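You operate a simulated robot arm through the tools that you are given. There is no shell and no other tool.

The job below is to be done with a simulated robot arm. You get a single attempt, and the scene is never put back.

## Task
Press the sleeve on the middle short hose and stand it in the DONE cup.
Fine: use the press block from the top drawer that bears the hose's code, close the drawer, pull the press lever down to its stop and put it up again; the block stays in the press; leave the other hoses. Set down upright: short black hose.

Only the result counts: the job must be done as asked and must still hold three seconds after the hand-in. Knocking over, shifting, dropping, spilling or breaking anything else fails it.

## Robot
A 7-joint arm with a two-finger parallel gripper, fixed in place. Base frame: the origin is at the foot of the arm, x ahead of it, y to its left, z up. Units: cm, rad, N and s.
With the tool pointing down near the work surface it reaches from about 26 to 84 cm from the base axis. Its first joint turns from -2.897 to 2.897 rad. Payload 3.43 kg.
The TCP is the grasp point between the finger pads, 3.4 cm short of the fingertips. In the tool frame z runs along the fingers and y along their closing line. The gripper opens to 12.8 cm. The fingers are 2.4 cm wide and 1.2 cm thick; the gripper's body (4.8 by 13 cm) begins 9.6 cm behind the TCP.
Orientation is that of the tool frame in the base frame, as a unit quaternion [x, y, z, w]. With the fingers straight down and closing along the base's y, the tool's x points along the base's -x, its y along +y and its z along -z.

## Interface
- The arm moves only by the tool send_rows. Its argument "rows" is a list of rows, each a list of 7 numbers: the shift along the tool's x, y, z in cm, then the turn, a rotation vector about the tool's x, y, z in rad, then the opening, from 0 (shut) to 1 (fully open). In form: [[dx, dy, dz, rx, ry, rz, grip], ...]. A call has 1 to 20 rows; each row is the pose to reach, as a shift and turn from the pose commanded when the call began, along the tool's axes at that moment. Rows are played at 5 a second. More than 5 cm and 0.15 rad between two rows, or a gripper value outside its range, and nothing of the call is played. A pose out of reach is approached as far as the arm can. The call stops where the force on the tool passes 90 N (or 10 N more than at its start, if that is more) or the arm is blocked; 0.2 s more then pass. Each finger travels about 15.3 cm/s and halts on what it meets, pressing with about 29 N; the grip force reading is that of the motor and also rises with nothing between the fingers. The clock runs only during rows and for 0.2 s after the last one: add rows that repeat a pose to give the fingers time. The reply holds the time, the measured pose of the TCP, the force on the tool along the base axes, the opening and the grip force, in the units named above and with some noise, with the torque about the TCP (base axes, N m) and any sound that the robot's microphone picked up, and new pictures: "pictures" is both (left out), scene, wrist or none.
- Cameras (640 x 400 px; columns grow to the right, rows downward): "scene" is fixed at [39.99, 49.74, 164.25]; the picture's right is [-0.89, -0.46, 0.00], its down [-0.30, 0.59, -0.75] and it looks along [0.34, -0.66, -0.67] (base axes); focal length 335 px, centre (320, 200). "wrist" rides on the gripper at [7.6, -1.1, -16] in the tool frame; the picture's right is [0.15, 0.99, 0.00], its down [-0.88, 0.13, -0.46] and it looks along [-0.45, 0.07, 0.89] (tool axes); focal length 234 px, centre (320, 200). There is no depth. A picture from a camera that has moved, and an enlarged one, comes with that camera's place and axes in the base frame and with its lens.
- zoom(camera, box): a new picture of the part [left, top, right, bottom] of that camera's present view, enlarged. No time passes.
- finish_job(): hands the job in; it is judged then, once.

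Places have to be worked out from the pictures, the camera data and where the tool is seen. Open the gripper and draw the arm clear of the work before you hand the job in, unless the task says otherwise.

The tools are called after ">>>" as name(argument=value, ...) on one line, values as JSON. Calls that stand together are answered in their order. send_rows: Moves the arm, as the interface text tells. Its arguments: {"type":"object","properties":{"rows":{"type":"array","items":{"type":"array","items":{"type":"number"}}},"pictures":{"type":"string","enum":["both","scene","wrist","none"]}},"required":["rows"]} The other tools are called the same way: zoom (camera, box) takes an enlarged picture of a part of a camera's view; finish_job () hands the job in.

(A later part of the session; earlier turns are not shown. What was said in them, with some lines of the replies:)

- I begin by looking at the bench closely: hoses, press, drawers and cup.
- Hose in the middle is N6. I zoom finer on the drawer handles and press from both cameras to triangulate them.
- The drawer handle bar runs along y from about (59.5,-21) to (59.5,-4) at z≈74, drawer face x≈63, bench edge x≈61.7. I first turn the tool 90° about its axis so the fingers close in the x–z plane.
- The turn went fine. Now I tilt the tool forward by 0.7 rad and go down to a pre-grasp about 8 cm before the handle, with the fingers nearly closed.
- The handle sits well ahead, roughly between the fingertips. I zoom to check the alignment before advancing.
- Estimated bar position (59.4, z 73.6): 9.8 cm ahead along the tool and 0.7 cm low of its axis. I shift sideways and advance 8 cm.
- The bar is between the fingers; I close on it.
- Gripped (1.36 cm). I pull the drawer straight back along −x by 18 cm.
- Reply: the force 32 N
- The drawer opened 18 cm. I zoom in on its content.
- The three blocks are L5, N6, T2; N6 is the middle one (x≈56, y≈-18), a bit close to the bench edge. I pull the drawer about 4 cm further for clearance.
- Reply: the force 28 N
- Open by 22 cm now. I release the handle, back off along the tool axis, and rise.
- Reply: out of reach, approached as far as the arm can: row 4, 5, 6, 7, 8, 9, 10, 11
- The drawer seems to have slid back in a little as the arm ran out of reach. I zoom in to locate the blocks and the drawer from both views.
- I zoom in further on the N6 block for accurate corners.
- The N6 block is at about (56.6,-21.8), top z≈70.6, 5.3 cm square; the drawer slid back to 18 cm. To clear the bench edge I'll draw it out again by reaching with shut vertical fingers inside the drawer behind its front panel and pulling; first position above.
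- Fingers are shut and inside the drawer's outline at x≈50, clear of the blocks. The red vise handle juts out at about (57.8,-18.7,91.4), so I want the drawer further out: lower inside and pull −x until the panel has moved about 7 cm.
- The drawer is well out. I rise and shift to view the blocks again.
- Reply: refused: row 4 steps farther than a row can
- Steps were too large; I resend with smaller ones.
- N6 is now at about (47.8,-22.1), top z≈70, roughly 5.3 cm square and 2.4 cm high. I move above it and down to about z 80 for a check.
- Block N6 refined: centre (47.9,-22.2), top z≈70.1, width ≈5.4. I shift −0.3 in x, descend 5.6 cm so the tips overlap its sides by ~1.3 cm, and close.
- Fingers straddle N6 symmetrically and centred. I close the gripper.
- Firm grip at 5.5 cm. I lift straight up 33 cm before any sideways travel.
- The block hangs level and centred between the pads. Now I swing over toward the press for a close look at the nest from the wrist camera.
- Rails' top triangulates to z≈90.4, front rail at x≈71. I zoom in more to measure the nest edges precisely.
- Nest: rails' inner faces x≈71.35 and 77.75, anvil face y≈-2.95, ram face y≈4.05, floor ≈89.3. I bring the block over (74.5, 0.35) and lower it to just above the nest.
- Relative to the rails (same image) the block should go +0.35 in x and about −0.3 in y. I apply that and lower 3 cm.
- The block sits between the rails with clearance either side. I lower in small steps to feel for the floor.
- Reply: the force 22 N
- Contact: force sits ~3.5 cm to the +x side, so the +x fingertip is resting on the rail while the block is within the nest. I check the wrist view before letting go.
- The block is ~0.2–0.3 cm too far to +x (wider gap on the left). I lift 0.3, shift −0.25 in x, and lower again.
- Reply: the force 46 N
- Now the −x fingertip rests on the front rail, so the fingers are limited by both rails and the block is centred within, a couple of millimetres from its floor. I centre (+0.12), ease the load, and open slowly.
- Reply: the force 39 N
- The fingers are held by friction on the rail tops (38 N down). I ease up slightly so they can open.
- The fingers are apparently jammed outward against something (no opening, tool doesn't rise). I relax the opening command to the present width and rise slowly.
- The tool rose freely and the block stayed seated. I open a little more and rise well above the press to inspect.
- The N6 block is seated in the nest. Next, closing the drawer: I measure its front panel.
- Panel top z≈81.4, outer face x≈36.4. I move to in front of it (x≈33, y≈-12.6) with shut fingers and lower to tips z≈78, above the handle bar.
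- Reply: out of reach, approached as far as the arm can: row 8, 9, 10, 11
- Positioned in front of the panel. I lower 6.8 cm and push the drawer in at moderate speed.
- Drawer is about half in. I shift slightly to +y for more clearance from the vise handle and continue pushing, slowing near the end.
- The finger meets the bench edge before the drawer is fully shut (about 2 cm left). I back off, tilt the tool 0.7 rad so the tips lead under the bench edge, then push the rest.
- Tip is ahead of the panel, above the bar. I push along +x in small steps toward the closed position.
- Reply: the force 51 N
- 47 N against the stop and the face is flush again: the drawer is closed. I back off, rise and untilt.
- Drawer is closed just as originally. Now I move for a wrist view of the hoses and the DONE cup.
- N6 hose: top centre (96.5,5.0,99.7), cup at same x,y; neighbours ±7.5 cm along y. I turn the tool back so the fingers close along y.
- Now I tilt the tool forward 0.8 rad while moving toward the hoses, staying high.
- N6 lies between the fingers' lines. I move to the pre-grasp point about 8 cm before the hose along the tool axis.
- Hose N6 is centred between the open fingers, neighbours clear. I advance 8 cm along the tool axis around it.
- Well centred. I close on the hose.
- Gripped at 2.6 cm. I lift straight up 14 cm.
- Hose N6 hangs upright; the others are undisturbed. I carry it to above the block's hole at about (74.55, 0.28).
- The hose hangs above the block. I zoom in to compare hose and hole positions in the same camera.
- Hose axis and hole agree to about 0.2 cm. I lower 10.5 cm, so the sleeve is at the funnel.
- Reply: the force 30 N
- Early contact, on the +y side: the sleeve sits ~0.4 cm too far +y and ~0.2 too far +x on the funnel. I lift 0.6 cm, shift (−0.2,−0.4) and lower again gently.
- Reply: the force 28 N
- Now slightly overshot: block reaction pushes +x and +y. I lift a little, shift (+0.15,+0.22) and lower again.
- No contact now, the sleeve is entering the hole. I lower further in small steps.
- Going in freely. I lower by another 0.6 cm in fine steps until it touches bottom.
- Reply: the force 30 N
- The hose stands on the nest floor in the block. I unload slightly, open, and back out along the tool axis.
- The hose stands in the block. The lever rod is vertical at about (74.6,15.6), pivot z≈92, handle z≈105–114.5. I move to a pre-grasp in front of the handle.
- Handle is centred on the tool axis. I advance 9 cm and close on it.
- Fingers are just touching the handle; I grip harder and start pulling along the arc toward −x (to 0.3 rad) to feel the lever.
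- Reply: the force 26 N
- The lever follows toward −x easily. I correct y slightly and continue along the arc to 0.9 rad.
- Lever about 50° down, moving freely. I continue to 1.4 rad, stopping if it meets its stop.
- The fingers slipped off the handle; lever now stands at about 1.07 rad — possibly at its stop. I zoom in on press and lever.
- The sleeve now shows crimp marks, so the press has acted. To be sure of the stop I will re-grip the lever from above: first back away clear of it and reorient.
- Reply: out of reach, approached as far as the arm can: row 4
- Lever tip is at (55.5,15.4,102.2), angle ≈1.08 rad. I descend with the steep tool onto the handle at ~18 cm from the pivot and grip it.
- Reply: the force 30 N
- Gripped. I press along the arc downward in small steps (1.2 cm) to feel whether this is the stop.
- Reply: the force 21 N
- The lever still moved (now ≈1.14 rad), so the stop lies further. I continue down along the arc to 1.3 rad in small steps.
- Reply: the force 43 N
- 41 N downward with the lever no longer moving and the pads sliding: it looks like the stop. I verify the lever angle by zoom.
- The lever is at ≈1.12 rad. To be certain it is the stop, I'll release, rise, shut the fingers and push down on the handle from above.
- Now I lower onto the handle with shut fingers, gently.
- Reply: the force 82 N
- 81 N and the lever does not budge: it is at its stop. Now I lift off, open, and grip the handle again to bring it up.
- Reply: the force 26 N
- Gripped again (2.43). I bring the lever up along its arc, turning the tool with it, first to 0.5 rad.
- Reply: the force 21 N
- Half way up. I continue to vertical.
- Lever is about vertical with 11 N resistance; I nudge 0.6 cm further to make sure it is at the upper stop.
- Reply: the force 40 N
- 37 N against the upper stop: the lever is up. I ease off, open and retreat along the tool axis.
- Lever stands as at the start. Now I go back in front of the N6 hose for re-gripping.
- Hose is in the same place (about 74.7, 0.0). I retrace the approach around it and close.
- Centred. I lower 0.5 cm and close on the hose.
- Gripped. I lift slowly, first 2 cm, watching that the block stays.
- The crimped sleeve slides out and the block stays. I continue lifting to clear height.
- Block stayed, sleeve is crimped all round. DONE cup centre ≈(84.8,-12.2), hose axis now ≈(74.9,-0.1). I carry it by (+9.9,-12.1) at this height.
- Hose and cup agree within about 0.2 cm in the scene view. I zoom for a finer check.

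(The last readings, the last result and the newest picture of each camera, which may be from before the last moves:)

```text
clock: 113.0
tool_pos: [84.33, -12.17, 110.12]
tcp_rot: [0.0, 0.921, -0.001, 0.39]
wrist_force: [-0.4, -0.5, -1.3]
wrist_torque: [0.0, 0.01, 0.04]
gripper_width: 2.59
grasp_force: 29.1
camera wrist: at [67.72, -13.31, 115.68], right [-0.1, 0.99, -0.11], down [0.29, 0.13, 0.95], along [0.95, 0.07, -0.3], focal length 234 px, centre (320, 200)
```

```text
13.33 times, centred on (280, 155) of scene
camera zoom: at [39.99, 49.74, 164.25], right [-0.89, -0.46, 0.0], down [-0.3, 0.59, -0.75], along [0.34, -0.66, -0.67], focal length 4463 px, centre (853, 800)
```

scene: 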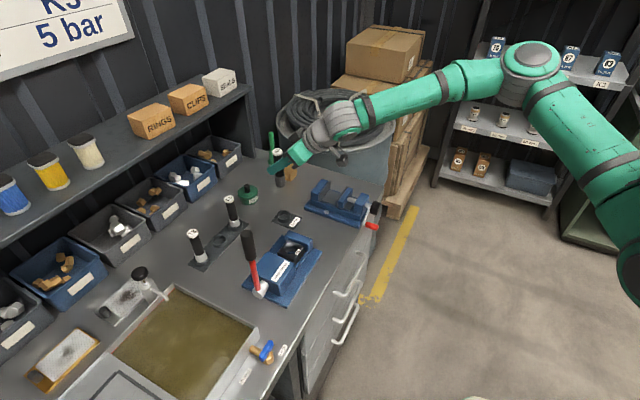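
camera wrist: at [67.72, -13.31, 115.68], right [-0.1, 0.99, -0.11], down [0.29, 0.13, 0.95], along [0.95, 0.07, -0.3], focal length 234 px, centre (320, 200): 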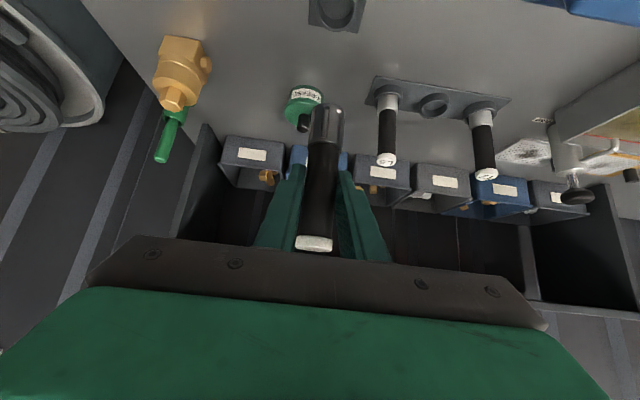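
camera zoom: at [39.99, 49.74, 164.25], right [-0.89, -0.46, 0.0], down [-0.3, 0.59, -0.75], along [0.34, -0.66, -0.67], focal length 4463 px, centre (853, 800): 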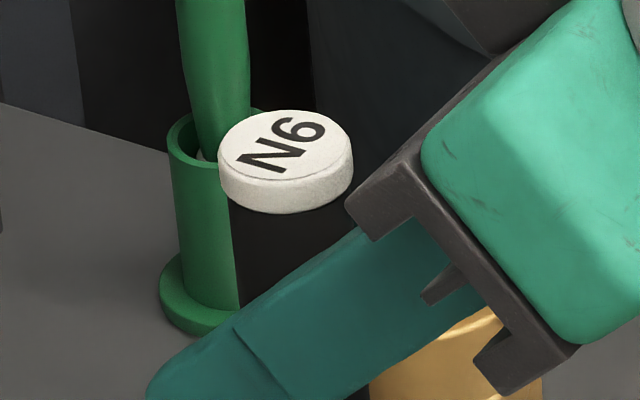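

Rim inner diameter ≈3.4 cm vs sleeve 2.9; hose and cup coincide within ~0.1 cm by my estimate. I lower 11.8 cm to just above the rim and check.

>>> send_rows(rows=[[2.1, 0, 2.05, 0, 0, 0, 0.15], [4.3, 0, 4.2, 0, 0, 0, 0.15], [6.4, 0, 6.2, 0, 0, 0, 0.15], [7.8, 0, 7.55, 0, 0, 0, 0.15], [8.46, 0, 8.22, 0, 0, 0, 0.15], [8.46, 0, 8.22, 0, 0, 0, 0.15]])

>>> zoom(camera="scene", box=[265, 195, 315, 235])

>>> zoom(camera="wrist", box=[270, 40, 390, 130])

```text
clock: 114.4
tool_pos: [84.2, -12.16, 98.25]
tcp_rot: [0.001, 0.92, -0.001, 0.391]
wrist_force: [1.4, 0.2, -1.6]
wrist_torque: [-0.01, 0.01, 0.04]
gripper_width: 2.57
grasp_force: 29.2
camera wrist: at [67.71, -13.39, 103.82], right [-0.1, 0.99, -0.11], down [0.29, 0.13, 0.95], along [0.95, 0.07, -0.3], focal length 234 px, centre (320, 200)
```

scene: 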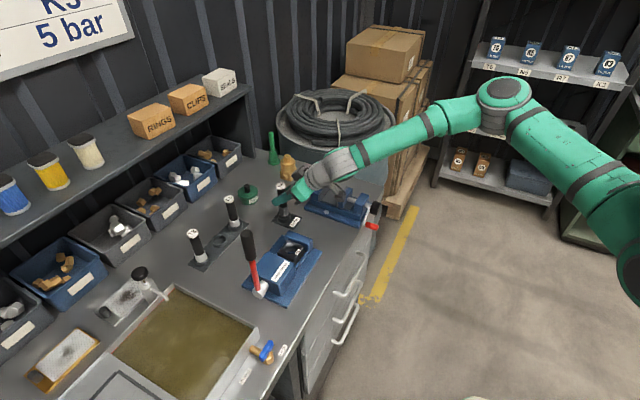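
wrist: 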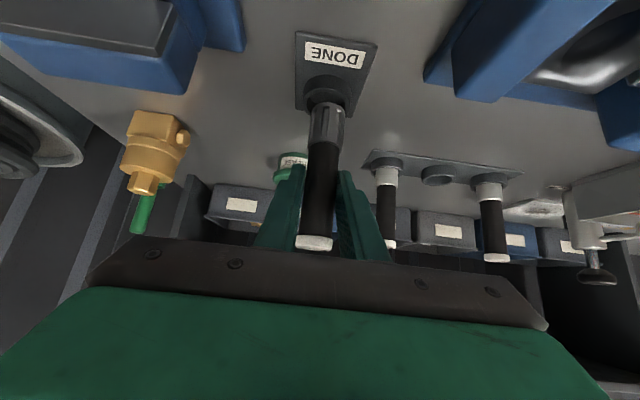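

```text
10.00 times, centred on (290, 215) of scene
camera zoom: at [39.99, 49.74, 164.25], right [-0.89, -0.46, 0.0], down [-0.3, 0.59, -0.75], along [0.34, -0.66, -0.67], focal length 3348 px, centre (620, 50)
```

zoom: 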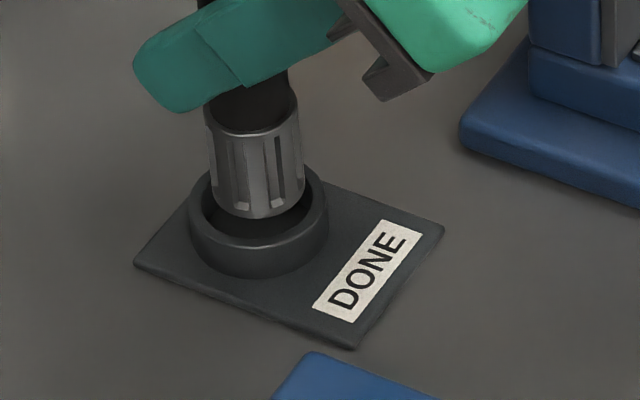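

```text
4.44 times, centred on (330, 85) of wrist
camera zoom: at [67.71, -13.39, 103.82], right [-0.1, 0.99, -0.11], down [0.29, 0.13, 0.95], along [0.95, 0.07, -0.3], focal length 1041 px, centre (276, 711)
```

zoom: 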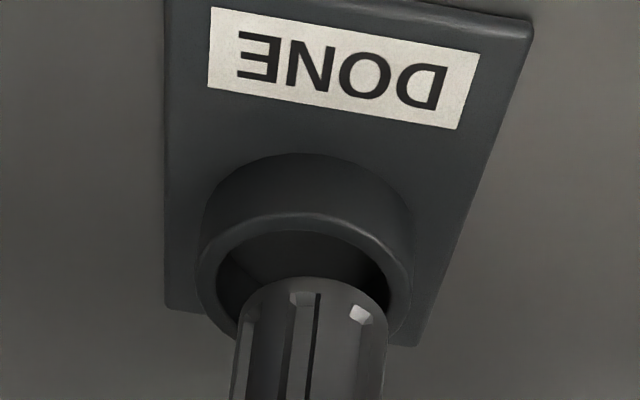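

The sleeve is about 0.2 cm too far +y relative to the cup in both views. I shift −0.2 in y and lower in small steps.

>>> send_rows(rows=[[0, -0.2, 0, 0, 0, 0, 0.15], [0.29, -0.2, 0.28, 0, 0, 0, 0.15], [0.5, -0.2, 0.49, 0, 0, 0, 0.15], [0.72, -0.2, 0.7, 0, 0, 0, 0.15], [0.72, -0.2, 0.7, 0, 0, 0, 0.15]], pictures="wrist")

>>> zoom(camera="scene", box=[265, 195, 315, 235])

>>> zoom(camera="wrist", box=[270, 40, 390, 130])

```text
clock: 115.6
tool_pos: [84.24, -12.31, 97.38]
tcp_rot: [0.0, 0.921, 0.0, 0.39]
wrist_force: [0.1, 0.6, 5.6]
wrist_torque: [0.2, 0.03, 0.0]
gripper_width: 2.57
grasp_force: 29.4
camera wrist: at [67.71, -13.46, 102.92], right [-0.1, 0.99, -0.11], down [0.28, 0.13, 0.95], along [0.95, 0.07, -0.29], focal length 234 px, centre (320, 200)
```

wrist: 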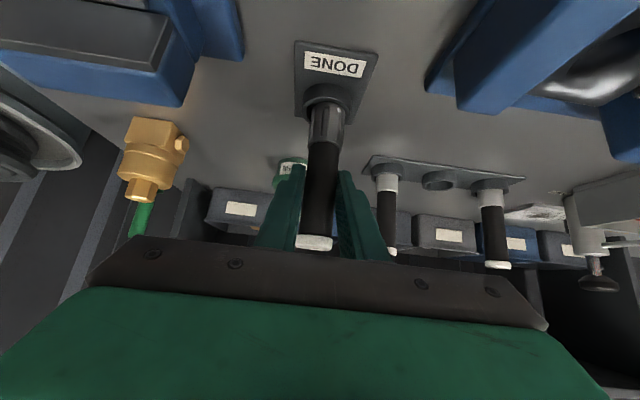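

```text
10.00 times, centred on (290, 215) of scene
camera zoom: at [39.99, 49.74, 164.25], right [-0.89, -0.46, 0.0], down [-0.3, 0.59, -0.75], along [0.34, -0.66, -0.67], focal length 3348 px, centre (620, 50)
```

zoom: 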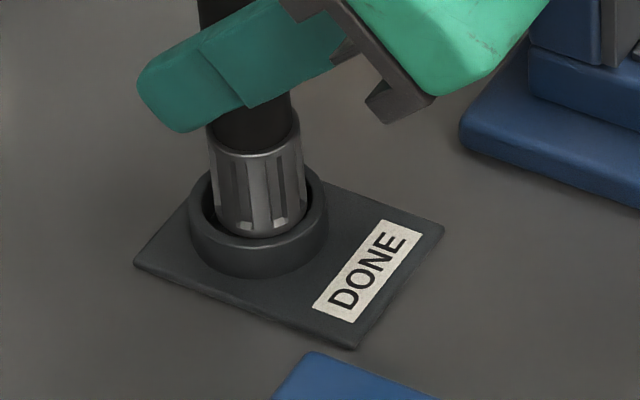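

```text
4.44 times, centred on (330, 85) of wrist
camera zoom: at [67.71, -13.46, 102.92], right [-0.1, 0.99, -0.11], down [0.28, 0.13, 0.95], along [0.95, 0.07, -0.29], focal length 1041 px, centre (276, 711)
```

zoom: 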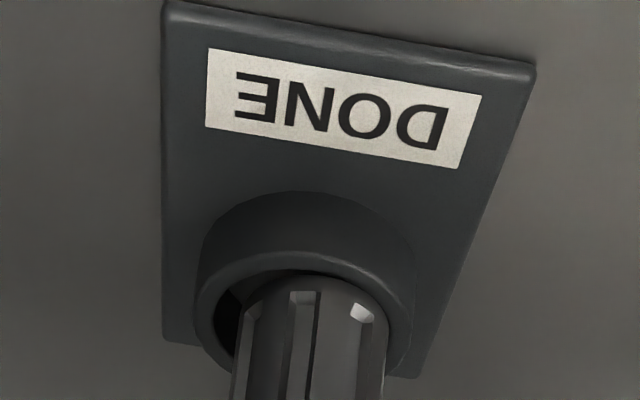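

Light rim contact on the +y side; the gap is all on the −y side. I lift slightly, shift −0.2 in y, and lower again.

>>> send_rows(rows=[[-0.22, 0, -0.21, 0, 0, 0, 0.15], [-0.22, -0.2, -0.21, 0, 0, 0, 0.15], [0, -0.2, 0, 0, 0, 0, 0.15], [0.22, -0.2, 0.21, 0, 0, 0, 0.15], [0.36, -0.2, 0.35, 0, 0, 0, 0.15], [0.36, -0.2, 0.35, 0, 0, 0, 0.15]], pictures="wrist")

>>> zoom(camera="scene", box=[265, 195, 315, 235])

>>> zoom(camera="wrist", box=[270, 40, 390, 130])

```text
clock: 117.0
tool_pos: [84.42, -12.56, 96.77]
tcp_rot: [0.0, 0.921, -0.001, 0.39]
wrist_force: [0.7, 0.2, -1.4]
wrist_torque: [0.09, 0.02, 0.0]
gripper_width: 2.57
grasp_force: 29.1
camera wrist: at [67.86, -13.81, 102.34], right [-0.1, 0.99, -0.11], down [0.29, 0.13, 0.95], along [0.95, 0.07, -0.3], focal length 234 px, centre (320, 200)
```

wrist: 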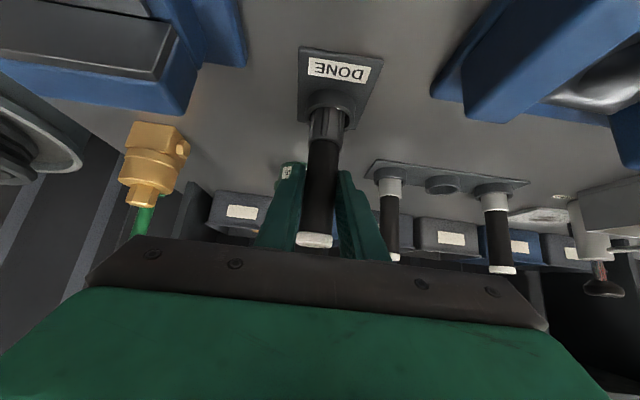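

```text
10.00 times, centred on (290, 215) of scene
camera zoom: at [39.99, 49.74, 164.25], right [-0.89, -0.46, 0.0], down [-0.3, 0.59, -0.75], along [0.34, -0.66, -0.67], focal length 3348 px, centre (620, 50)
```

zoom: 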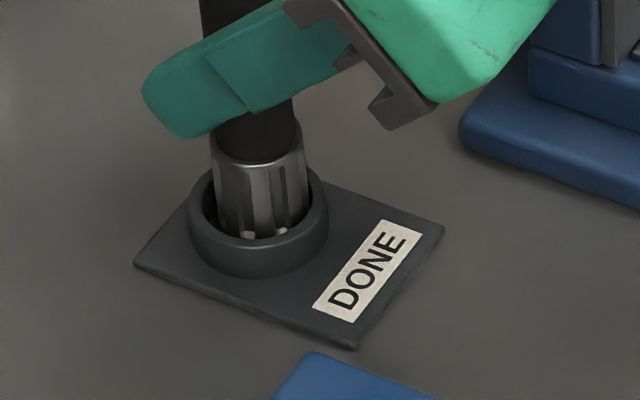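

```text
4.44 times, centred on (330, 85) of wrist
camera zoom: at [67.86, -13.81, 102.34], right [-0.1, 0.99, -0.11], down [0.29, 0.13, 0.95], along [0.95, 0.07, -0.3], focal length 1041 px, centre (276, 711)
```

zoom: 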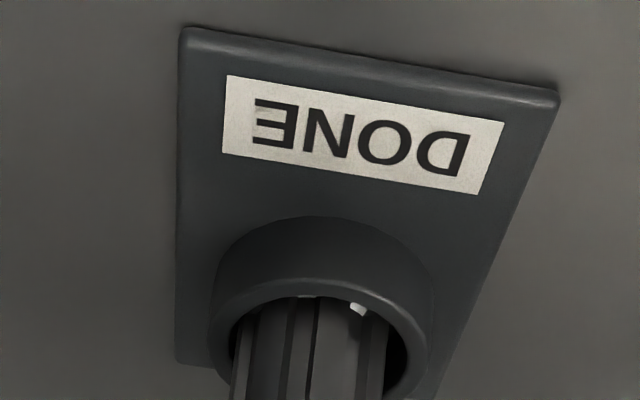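

The sleeve is inside the rim without force. I lower slowly to the cup floor.

>>> send_rows(rows=[[0.14, 0.05, 0.14, 0, 0, 0, 0.15], [0.29, 0.05, 0.28, 0, 0, 0, 0.15], [0.4, 0.05, 0.38, 0, 0, 0, 0.15], [0.4, 0.05, 0.38, 0, 0, 0, 0.15]], pictures="none")

```text
clock: 118.0
tool_pos: [84.36, -12.46, 96.26]
tcp_rot: [-0.001, 0.921, 0.0, 0.389]
wrist_force: [1.7, 1.9, 3.7]
wrist_torque: [-0.09, 0.05, -0.11]
gripper_width: 2.55
grasp_force: 28.7
```

>>> send_rows(rows=[[0.07, 0, 0.07, 0, 0, 0, 0.15], [0.14, 0, 0.14, 0, 0, 0, 0.15], [0.14, 0, 0.14, 0, 0, 0, 0.15]], pictures="wrist")

>>> zoom(camera="scene", box=[265, 185, 315, 230])

>>> zoom(camera="wrist", box=[270, 40, 390, 130])

```text
clock: 118.8
tool_pos: [84.42, -12.44, 95.92]
tcp_rot: [0.0, 0.92, -0.001, 0.391]
wrist_force: [1.4, -2.3, 9.6]
wrist_torque: [0.16, -0.16, 0.06]
gripper_width: 2.57
grasp_force: 29.2
camera wrist: at [67.78, -13.69, 101.63], right [-0.1, 0.99, -0.11], down [0.28, 0.13, 0.95], along [0.95, 0.07, -0.29], focal length 234 px, centre (320, 200)
```

wrist: 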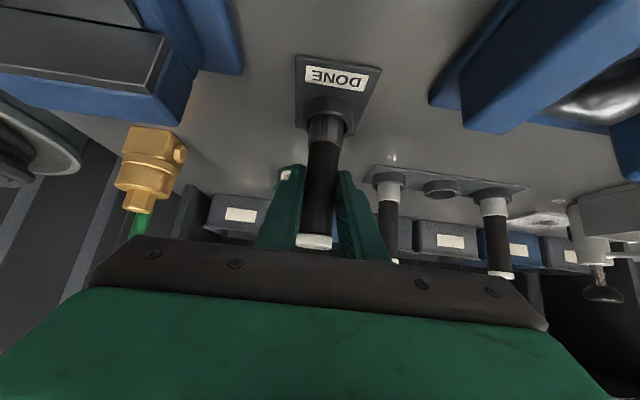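

```text
8.89 times, centred on (290, 208) of scene
camera zoom: at [39.99, 49.74, 164.25], right [-0.89, -0.46, 0.0], down [-0.3, 0.59, -0.75], along [0.34, -0.66, -0.67], focal length 2976 px, centre (587, 133)
```

zoom: 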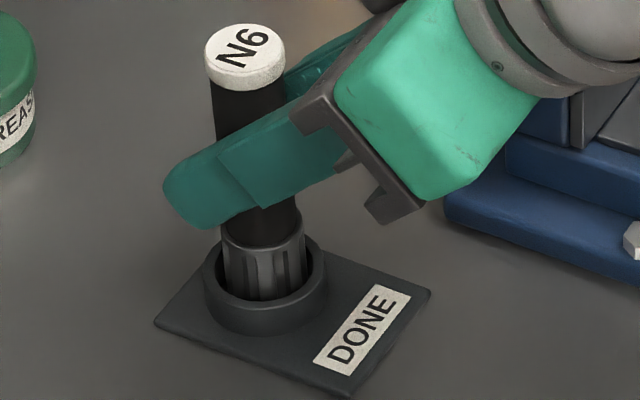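

```text
4.44 times, centred on (330, 85) of wrist
camera zoom: at [67.78, -13.69, 101.63], right [-0.1, 0.99, -0.11], down [0.28, 0.13, 0.95], along [0.95, 0.07, -0.29], focal length 1041 px, centre (276, 711)
```

zoom: 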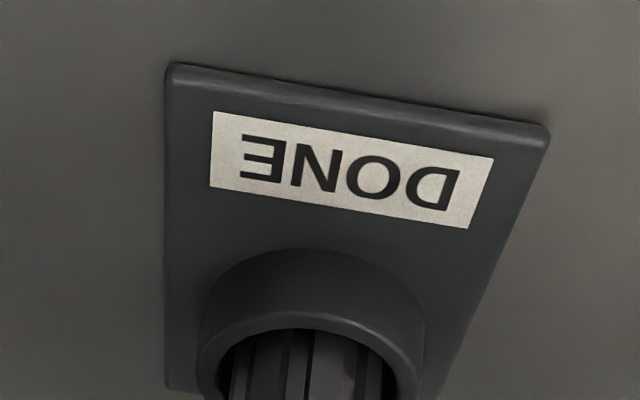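

>>> send_rows(rows=[[0.07, 0, 0.07, 0, 0, 0, 0.15], [0.14, 0, 0.14, 0, 0, 0, 0.15], [0.14, 0, 0.14, 0, 0, 0, 0.15]], pictures="none")

>>> zoom(camera="scene", box=[265, 185, 315, 230])

>>> zoom(camera="scene", box=[210, 185, 260, 230])

```text
clock: 119.6
tool_pos: [84.28, -12.5, 96.05]
tcp_rot: [0.0, 0.921, -0.001, 0.391]
wrist_force: [2.1, -6.2, 21.1]
wrist_torque: [-0.72, -0.12, -0.07]
gripper_width: 2.6
grasp_force: 29.3
```

```text
8.89 times, centred on (290, 208) of scene
camera zoom: at [39.99, 49.74, 164.25], right [-0.89, -0.46, 0.0], down [-0.3, 0.59, -0.75], along [0.34, -0.66, -0.67], focal length 2976 px, centre (587, 133)
```

zoom: 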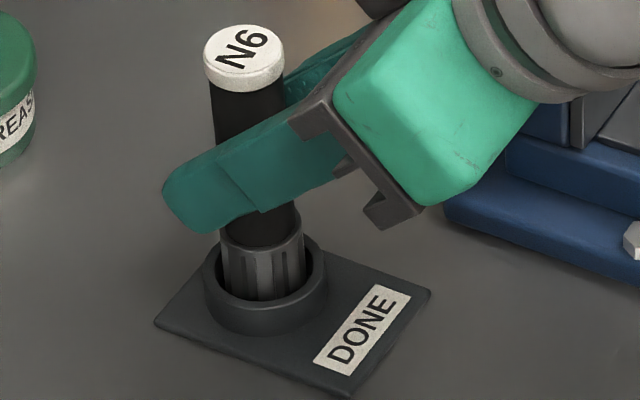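

```text
8.89 times, centred on (235, 208) of scene
camera zoom: at [39.99, 49.74, 164.25], right [-0.89, -0.46, 0.0], down [-0.3, 0.59, -0.75], along [0.34, -0.66, -0.67], focal length 2976 px, centre (1076, 133)
```

zoom: 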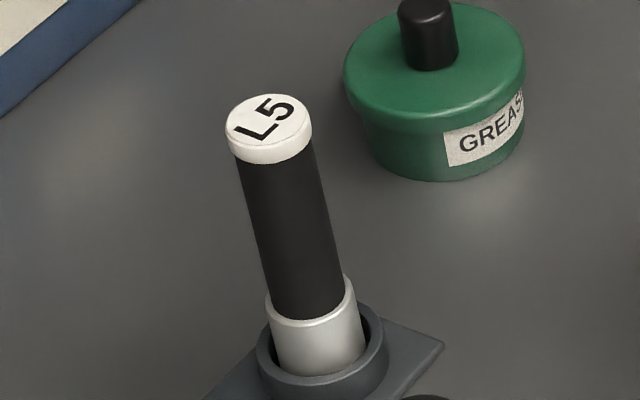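

On the floor (21 N, no further travel; sleeve height matches the rack hoses). I ease the load, open slowly, and check before retreating.

>>> send_rows(rows=[[-0.18, 0, -0.17, 0, 0, 0, 0.15], [-0.18, 0, -0.17, 0, 0, 0, 0.15], [-0.18, 0, -0.17, 0, 0, 0, 0.22], [-0.18, 0, -0.17, 0, 0, 0, 0.3], [-0.18, 0, -0.17, 0, 0, 0, 0.38], [-0.18, 0, -0.17, 0, 0, 0, 0.38]], pictures="wrist")

>>> zoom(camera="scene", box=[265, 185, 315, 230])

>>> zoom(camera="wrist", box=[220, 40, 420, 240])

```text
clock: 121.0
tool_pos: [84.34, -12.52, 96.02]
tcp_rot: [0.0, 0.921, 0.0, 0.39]
wrist_force: [0.4, -0.5, -0.3]
wrist_torque: [0.01, 0.0, 0.01]
gripper_width: 4.82
grasp_force: 0.0
camera wrist: at [67.81, -13.64, 101.62], right [-0.1, 0.99, -0.11], down [0.29, 0.13, 0.95], along [0.95, 0.07, -0.3], focal length 234 px, centre (320, 200)
```

wrist: 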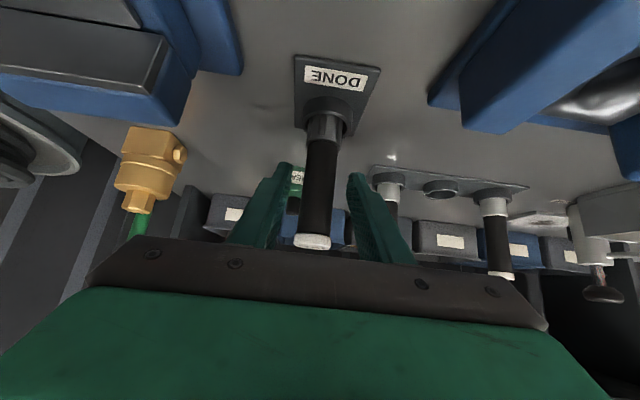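

```text
8.89 times, centred on (290, 208) of scene
camera zoom: at [39.99, 49.74, 164.25], right [-0.89, -0.46, 0.0], down [-0.3, 0.59, -0.75], along [0.34, -0.66, -0.67], focal length 2976 px, centre (587, 133)
```

zoom: 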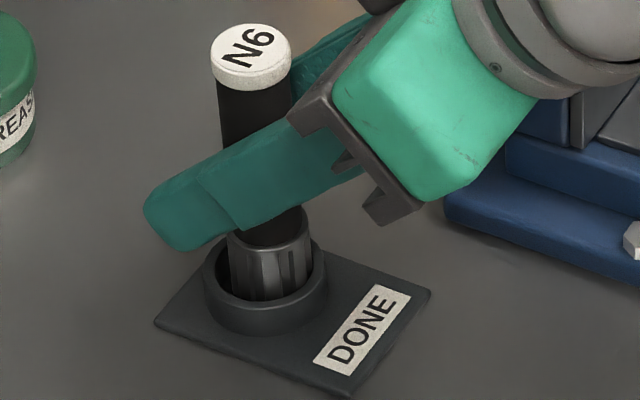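

```text
2.00 times, centred on (320, 140) of wrist
camera zoom: at [67.81, -13.64, 101.62], right [-0.1, 0.99, -0.11], down [0.29, 0.13, 0.95], along [0.95, 0.07, -0.3], focal length 468 px, centre (320, 320)
```

zoom: 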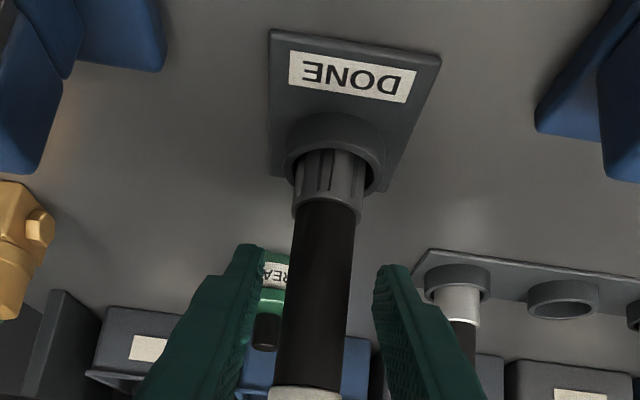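

The hose stands freely in the DONE cup. I re-centre slightly and back out along the tool axis, then rise clear.

>>> send_rows(rows=[[0, -0.3, 0, 0, 0, 0, 0.4], [0, -0.3, -2, 0, 0, 0, 0.4], [0, -0.3, -5, 0, 0, 0, 0.4], [0, -0.3, -8.5, 0, 0, 0, 0.4], [-2, -0.3, -12, 0, 0, 0, 0.4], [-5, -0.3, -15, 0, 0, 0, 0.4], [-8, 0, -18.5, 0, 0, 0, 0.4], [-11, 2, -21.5, 0, 0, 0, 0.4], [-11, 2, -21.5, 0, 0, 0, 0.4]])

>>> zoom(camera="scene", box=[170, 180, 330, 320])

>>> zoom(camera="scene", box=[265, 185, 315, 230])

>>> zoom(camera="scene", box=[290, 170, 410, 370])

```text
clock: 123.0
tool_pos: [76.42, -10.42, 118.78]
tcp_rot: [0.001, 0.921, -0.001, 0.39]
wrist_force: [0.1, -0.1, 0.4]
wrist_torque: [0.03, 0.04, 0.01]
gripper_width: 5.13
grasp_force: 0.1
camera wrist: at [59.91, -11.61, 124.36], right [-0.1, 0.99, -0.11], down [0.29, 0.13, 0.95], along [0.95, 0.07, -0.3], focal length 234 px, centre (320, 200)
```

scene: 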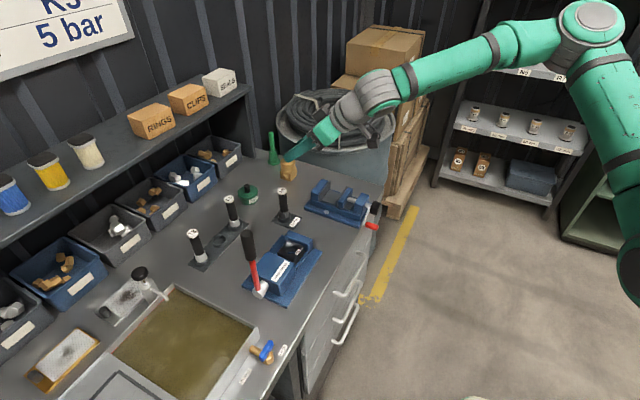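
wrist: 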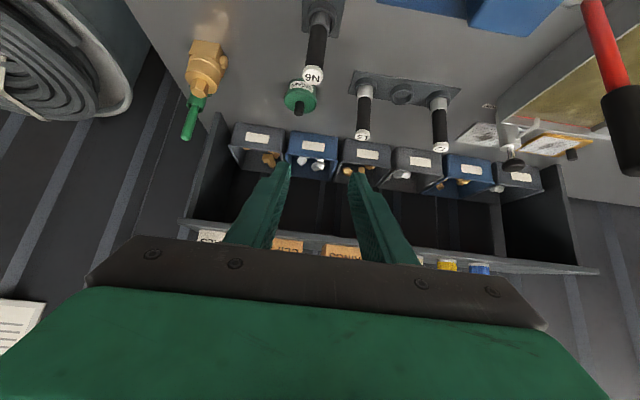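

```text
2.86 times, centred on (250, 250) of scene
camera zoom: at [39.99, 49.74, 164.25], right [-0.89, -0.46, 0.0], down [-0.3, 0.59, -0.75], along [0.34, -0.66, -0.67], focal length 956 px, centre (520, 57)
```

zoom: 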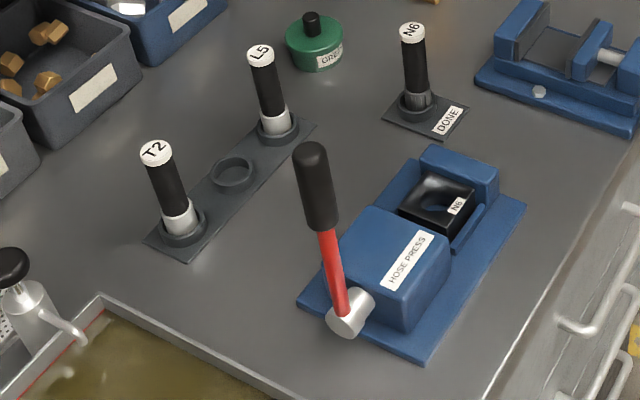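

```text
8.89 times, centred on (290, 208) of scene
camera zoom: at [39.99, 49.74, 164.25], right [-0.89, -0.46, 0.0], down [-0.3, 0.59, -0.75], along [0.34, -0.66, -0.67], focal length 2976 px, centre (587, 133)
```

zoom: 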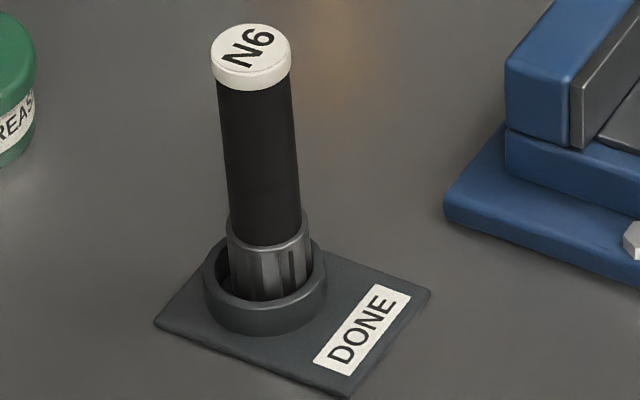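

```text
2.00 times, centred on (350, 270) of scene
camera zoom: at [39.99, 49.74, 164.25], right [-0.89, -0.46, 0.0], down [-0.3, 0.59, -0.75], along [0.34, -0.66, -0.67], focal length 670 px, centre (260, 60)
```

zoom: 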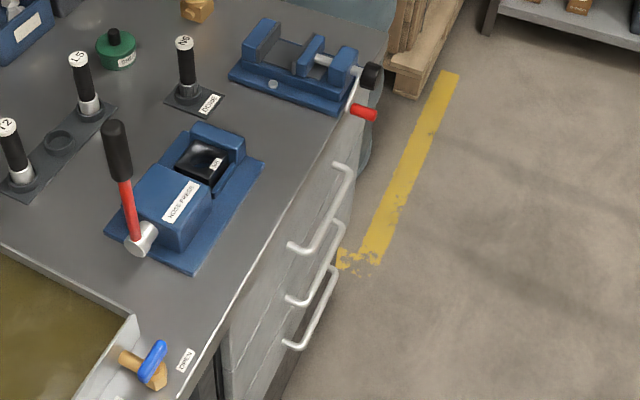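

All looks right. I compare the drawer with the initial picture using the same zoom box, and pull the arm further back.

>>> send_rows(rows=[[1.5, 0, -3.5, 0, 0.1, 0, 0.4], [3, 0, -7, 0, 0.2, 0, 0.4], [4.5, 0, -10.5, 0, 0.3, 0, 0.4], [6, 0, -14, 0, 0.4, 0, 0.4], [6, 0, -17, 0, 0.5, 0, 0.4], [6, 0, -17, 0, 0.5, 0, 0.4]])

>>> zoom(camera="scene", box=[300, 210, 420, 360])

```text
clock: 124.4
tool_pos: [60.19, -10.56, 126.44]
tcp_rot: [0.001, 0.989, -0.001, 0.15]
wrist_force: [0.2, 0.0, -0.2]
wrist_torque: [0.01, -0.03, 0.0]
gripper_width: 5.11
grasp_force: 0.1
camera wrist: at [48.37, -11.74, 139.36], right [-0.14, 0.99, -0.04], down [0.71, 0.13, 0.7], along [0.69, 0.07, -0.72], focal length 234 px, centre (320, 200)
```

scene: 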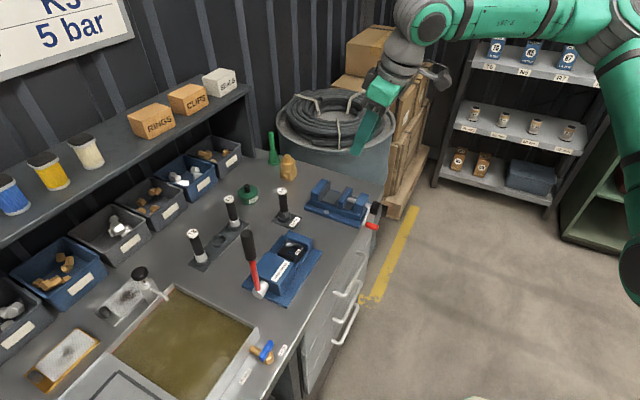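
wrist: 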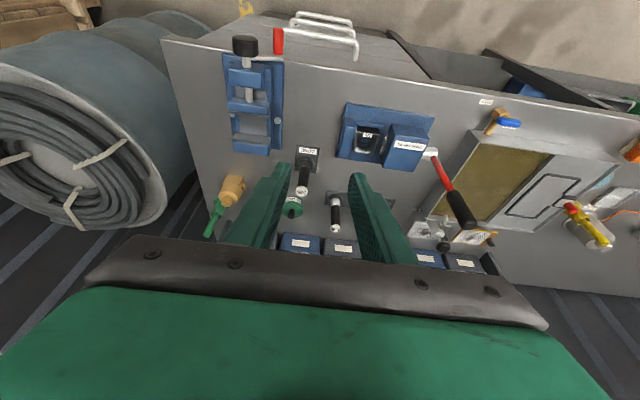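

```text
2.67 times, centred on (360, 285) of scene
camera zoom: at [39.99, 49.74, 164.25], right [-0.89, -0.46, 0.0], down [-0.3, 0.59, -0.75], along [0.34, -0.66, -0.67], focal length 893 px, centre (213, -27)
```

zoom: 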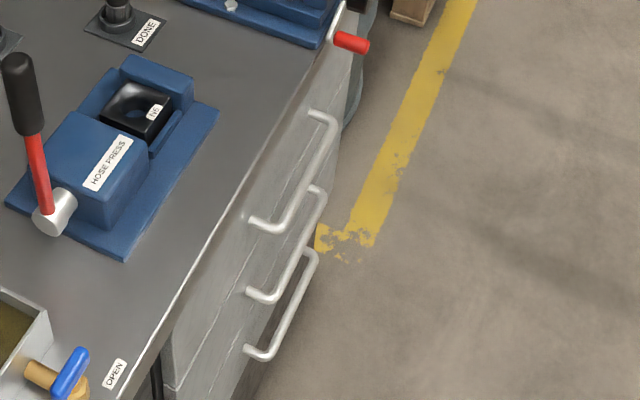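

Drawer, lever and vise match the initial picture. The N6 block is in the press, and the pressed hose stands upright in the DONE cup. The gripper is open and the arm is clear, so I hand the job in.

>>> finish_job()

```text
The job is handed in.
```

The N6 hose (the middle one) is pressed and standing upright in the DONE cup, and I've handed the job in. I don't have the judge's result.

- **Block:** I took the N6 block from the top drawer and set it in the press, where it stays.
- **Drawer:** it is closed again. The final zoom of the drawer front and handles looks the same as at the start.
- **Lever:** I pulled it down to its stop, where it held against 81 N without moving. I then put it back up against its upper stop. On the way down the fingers slipped off the handle once, so I re-gripped and finished the stroke.
- **Hose:** the sleeve shows crimp ribs all round. The hose was still standing in the cup after I let go and backed away.
- **Other hoses:** T2 and L5 were not touched and look unmoved in the final pictures. I saw nothing else shifted or knocked over.

When I first let go of the drawer handle, the drawer slid back in about 4 cm, so I pulled it out again before taking the block. The blocks and brass fittings inside looked undisturbed before I closed it.
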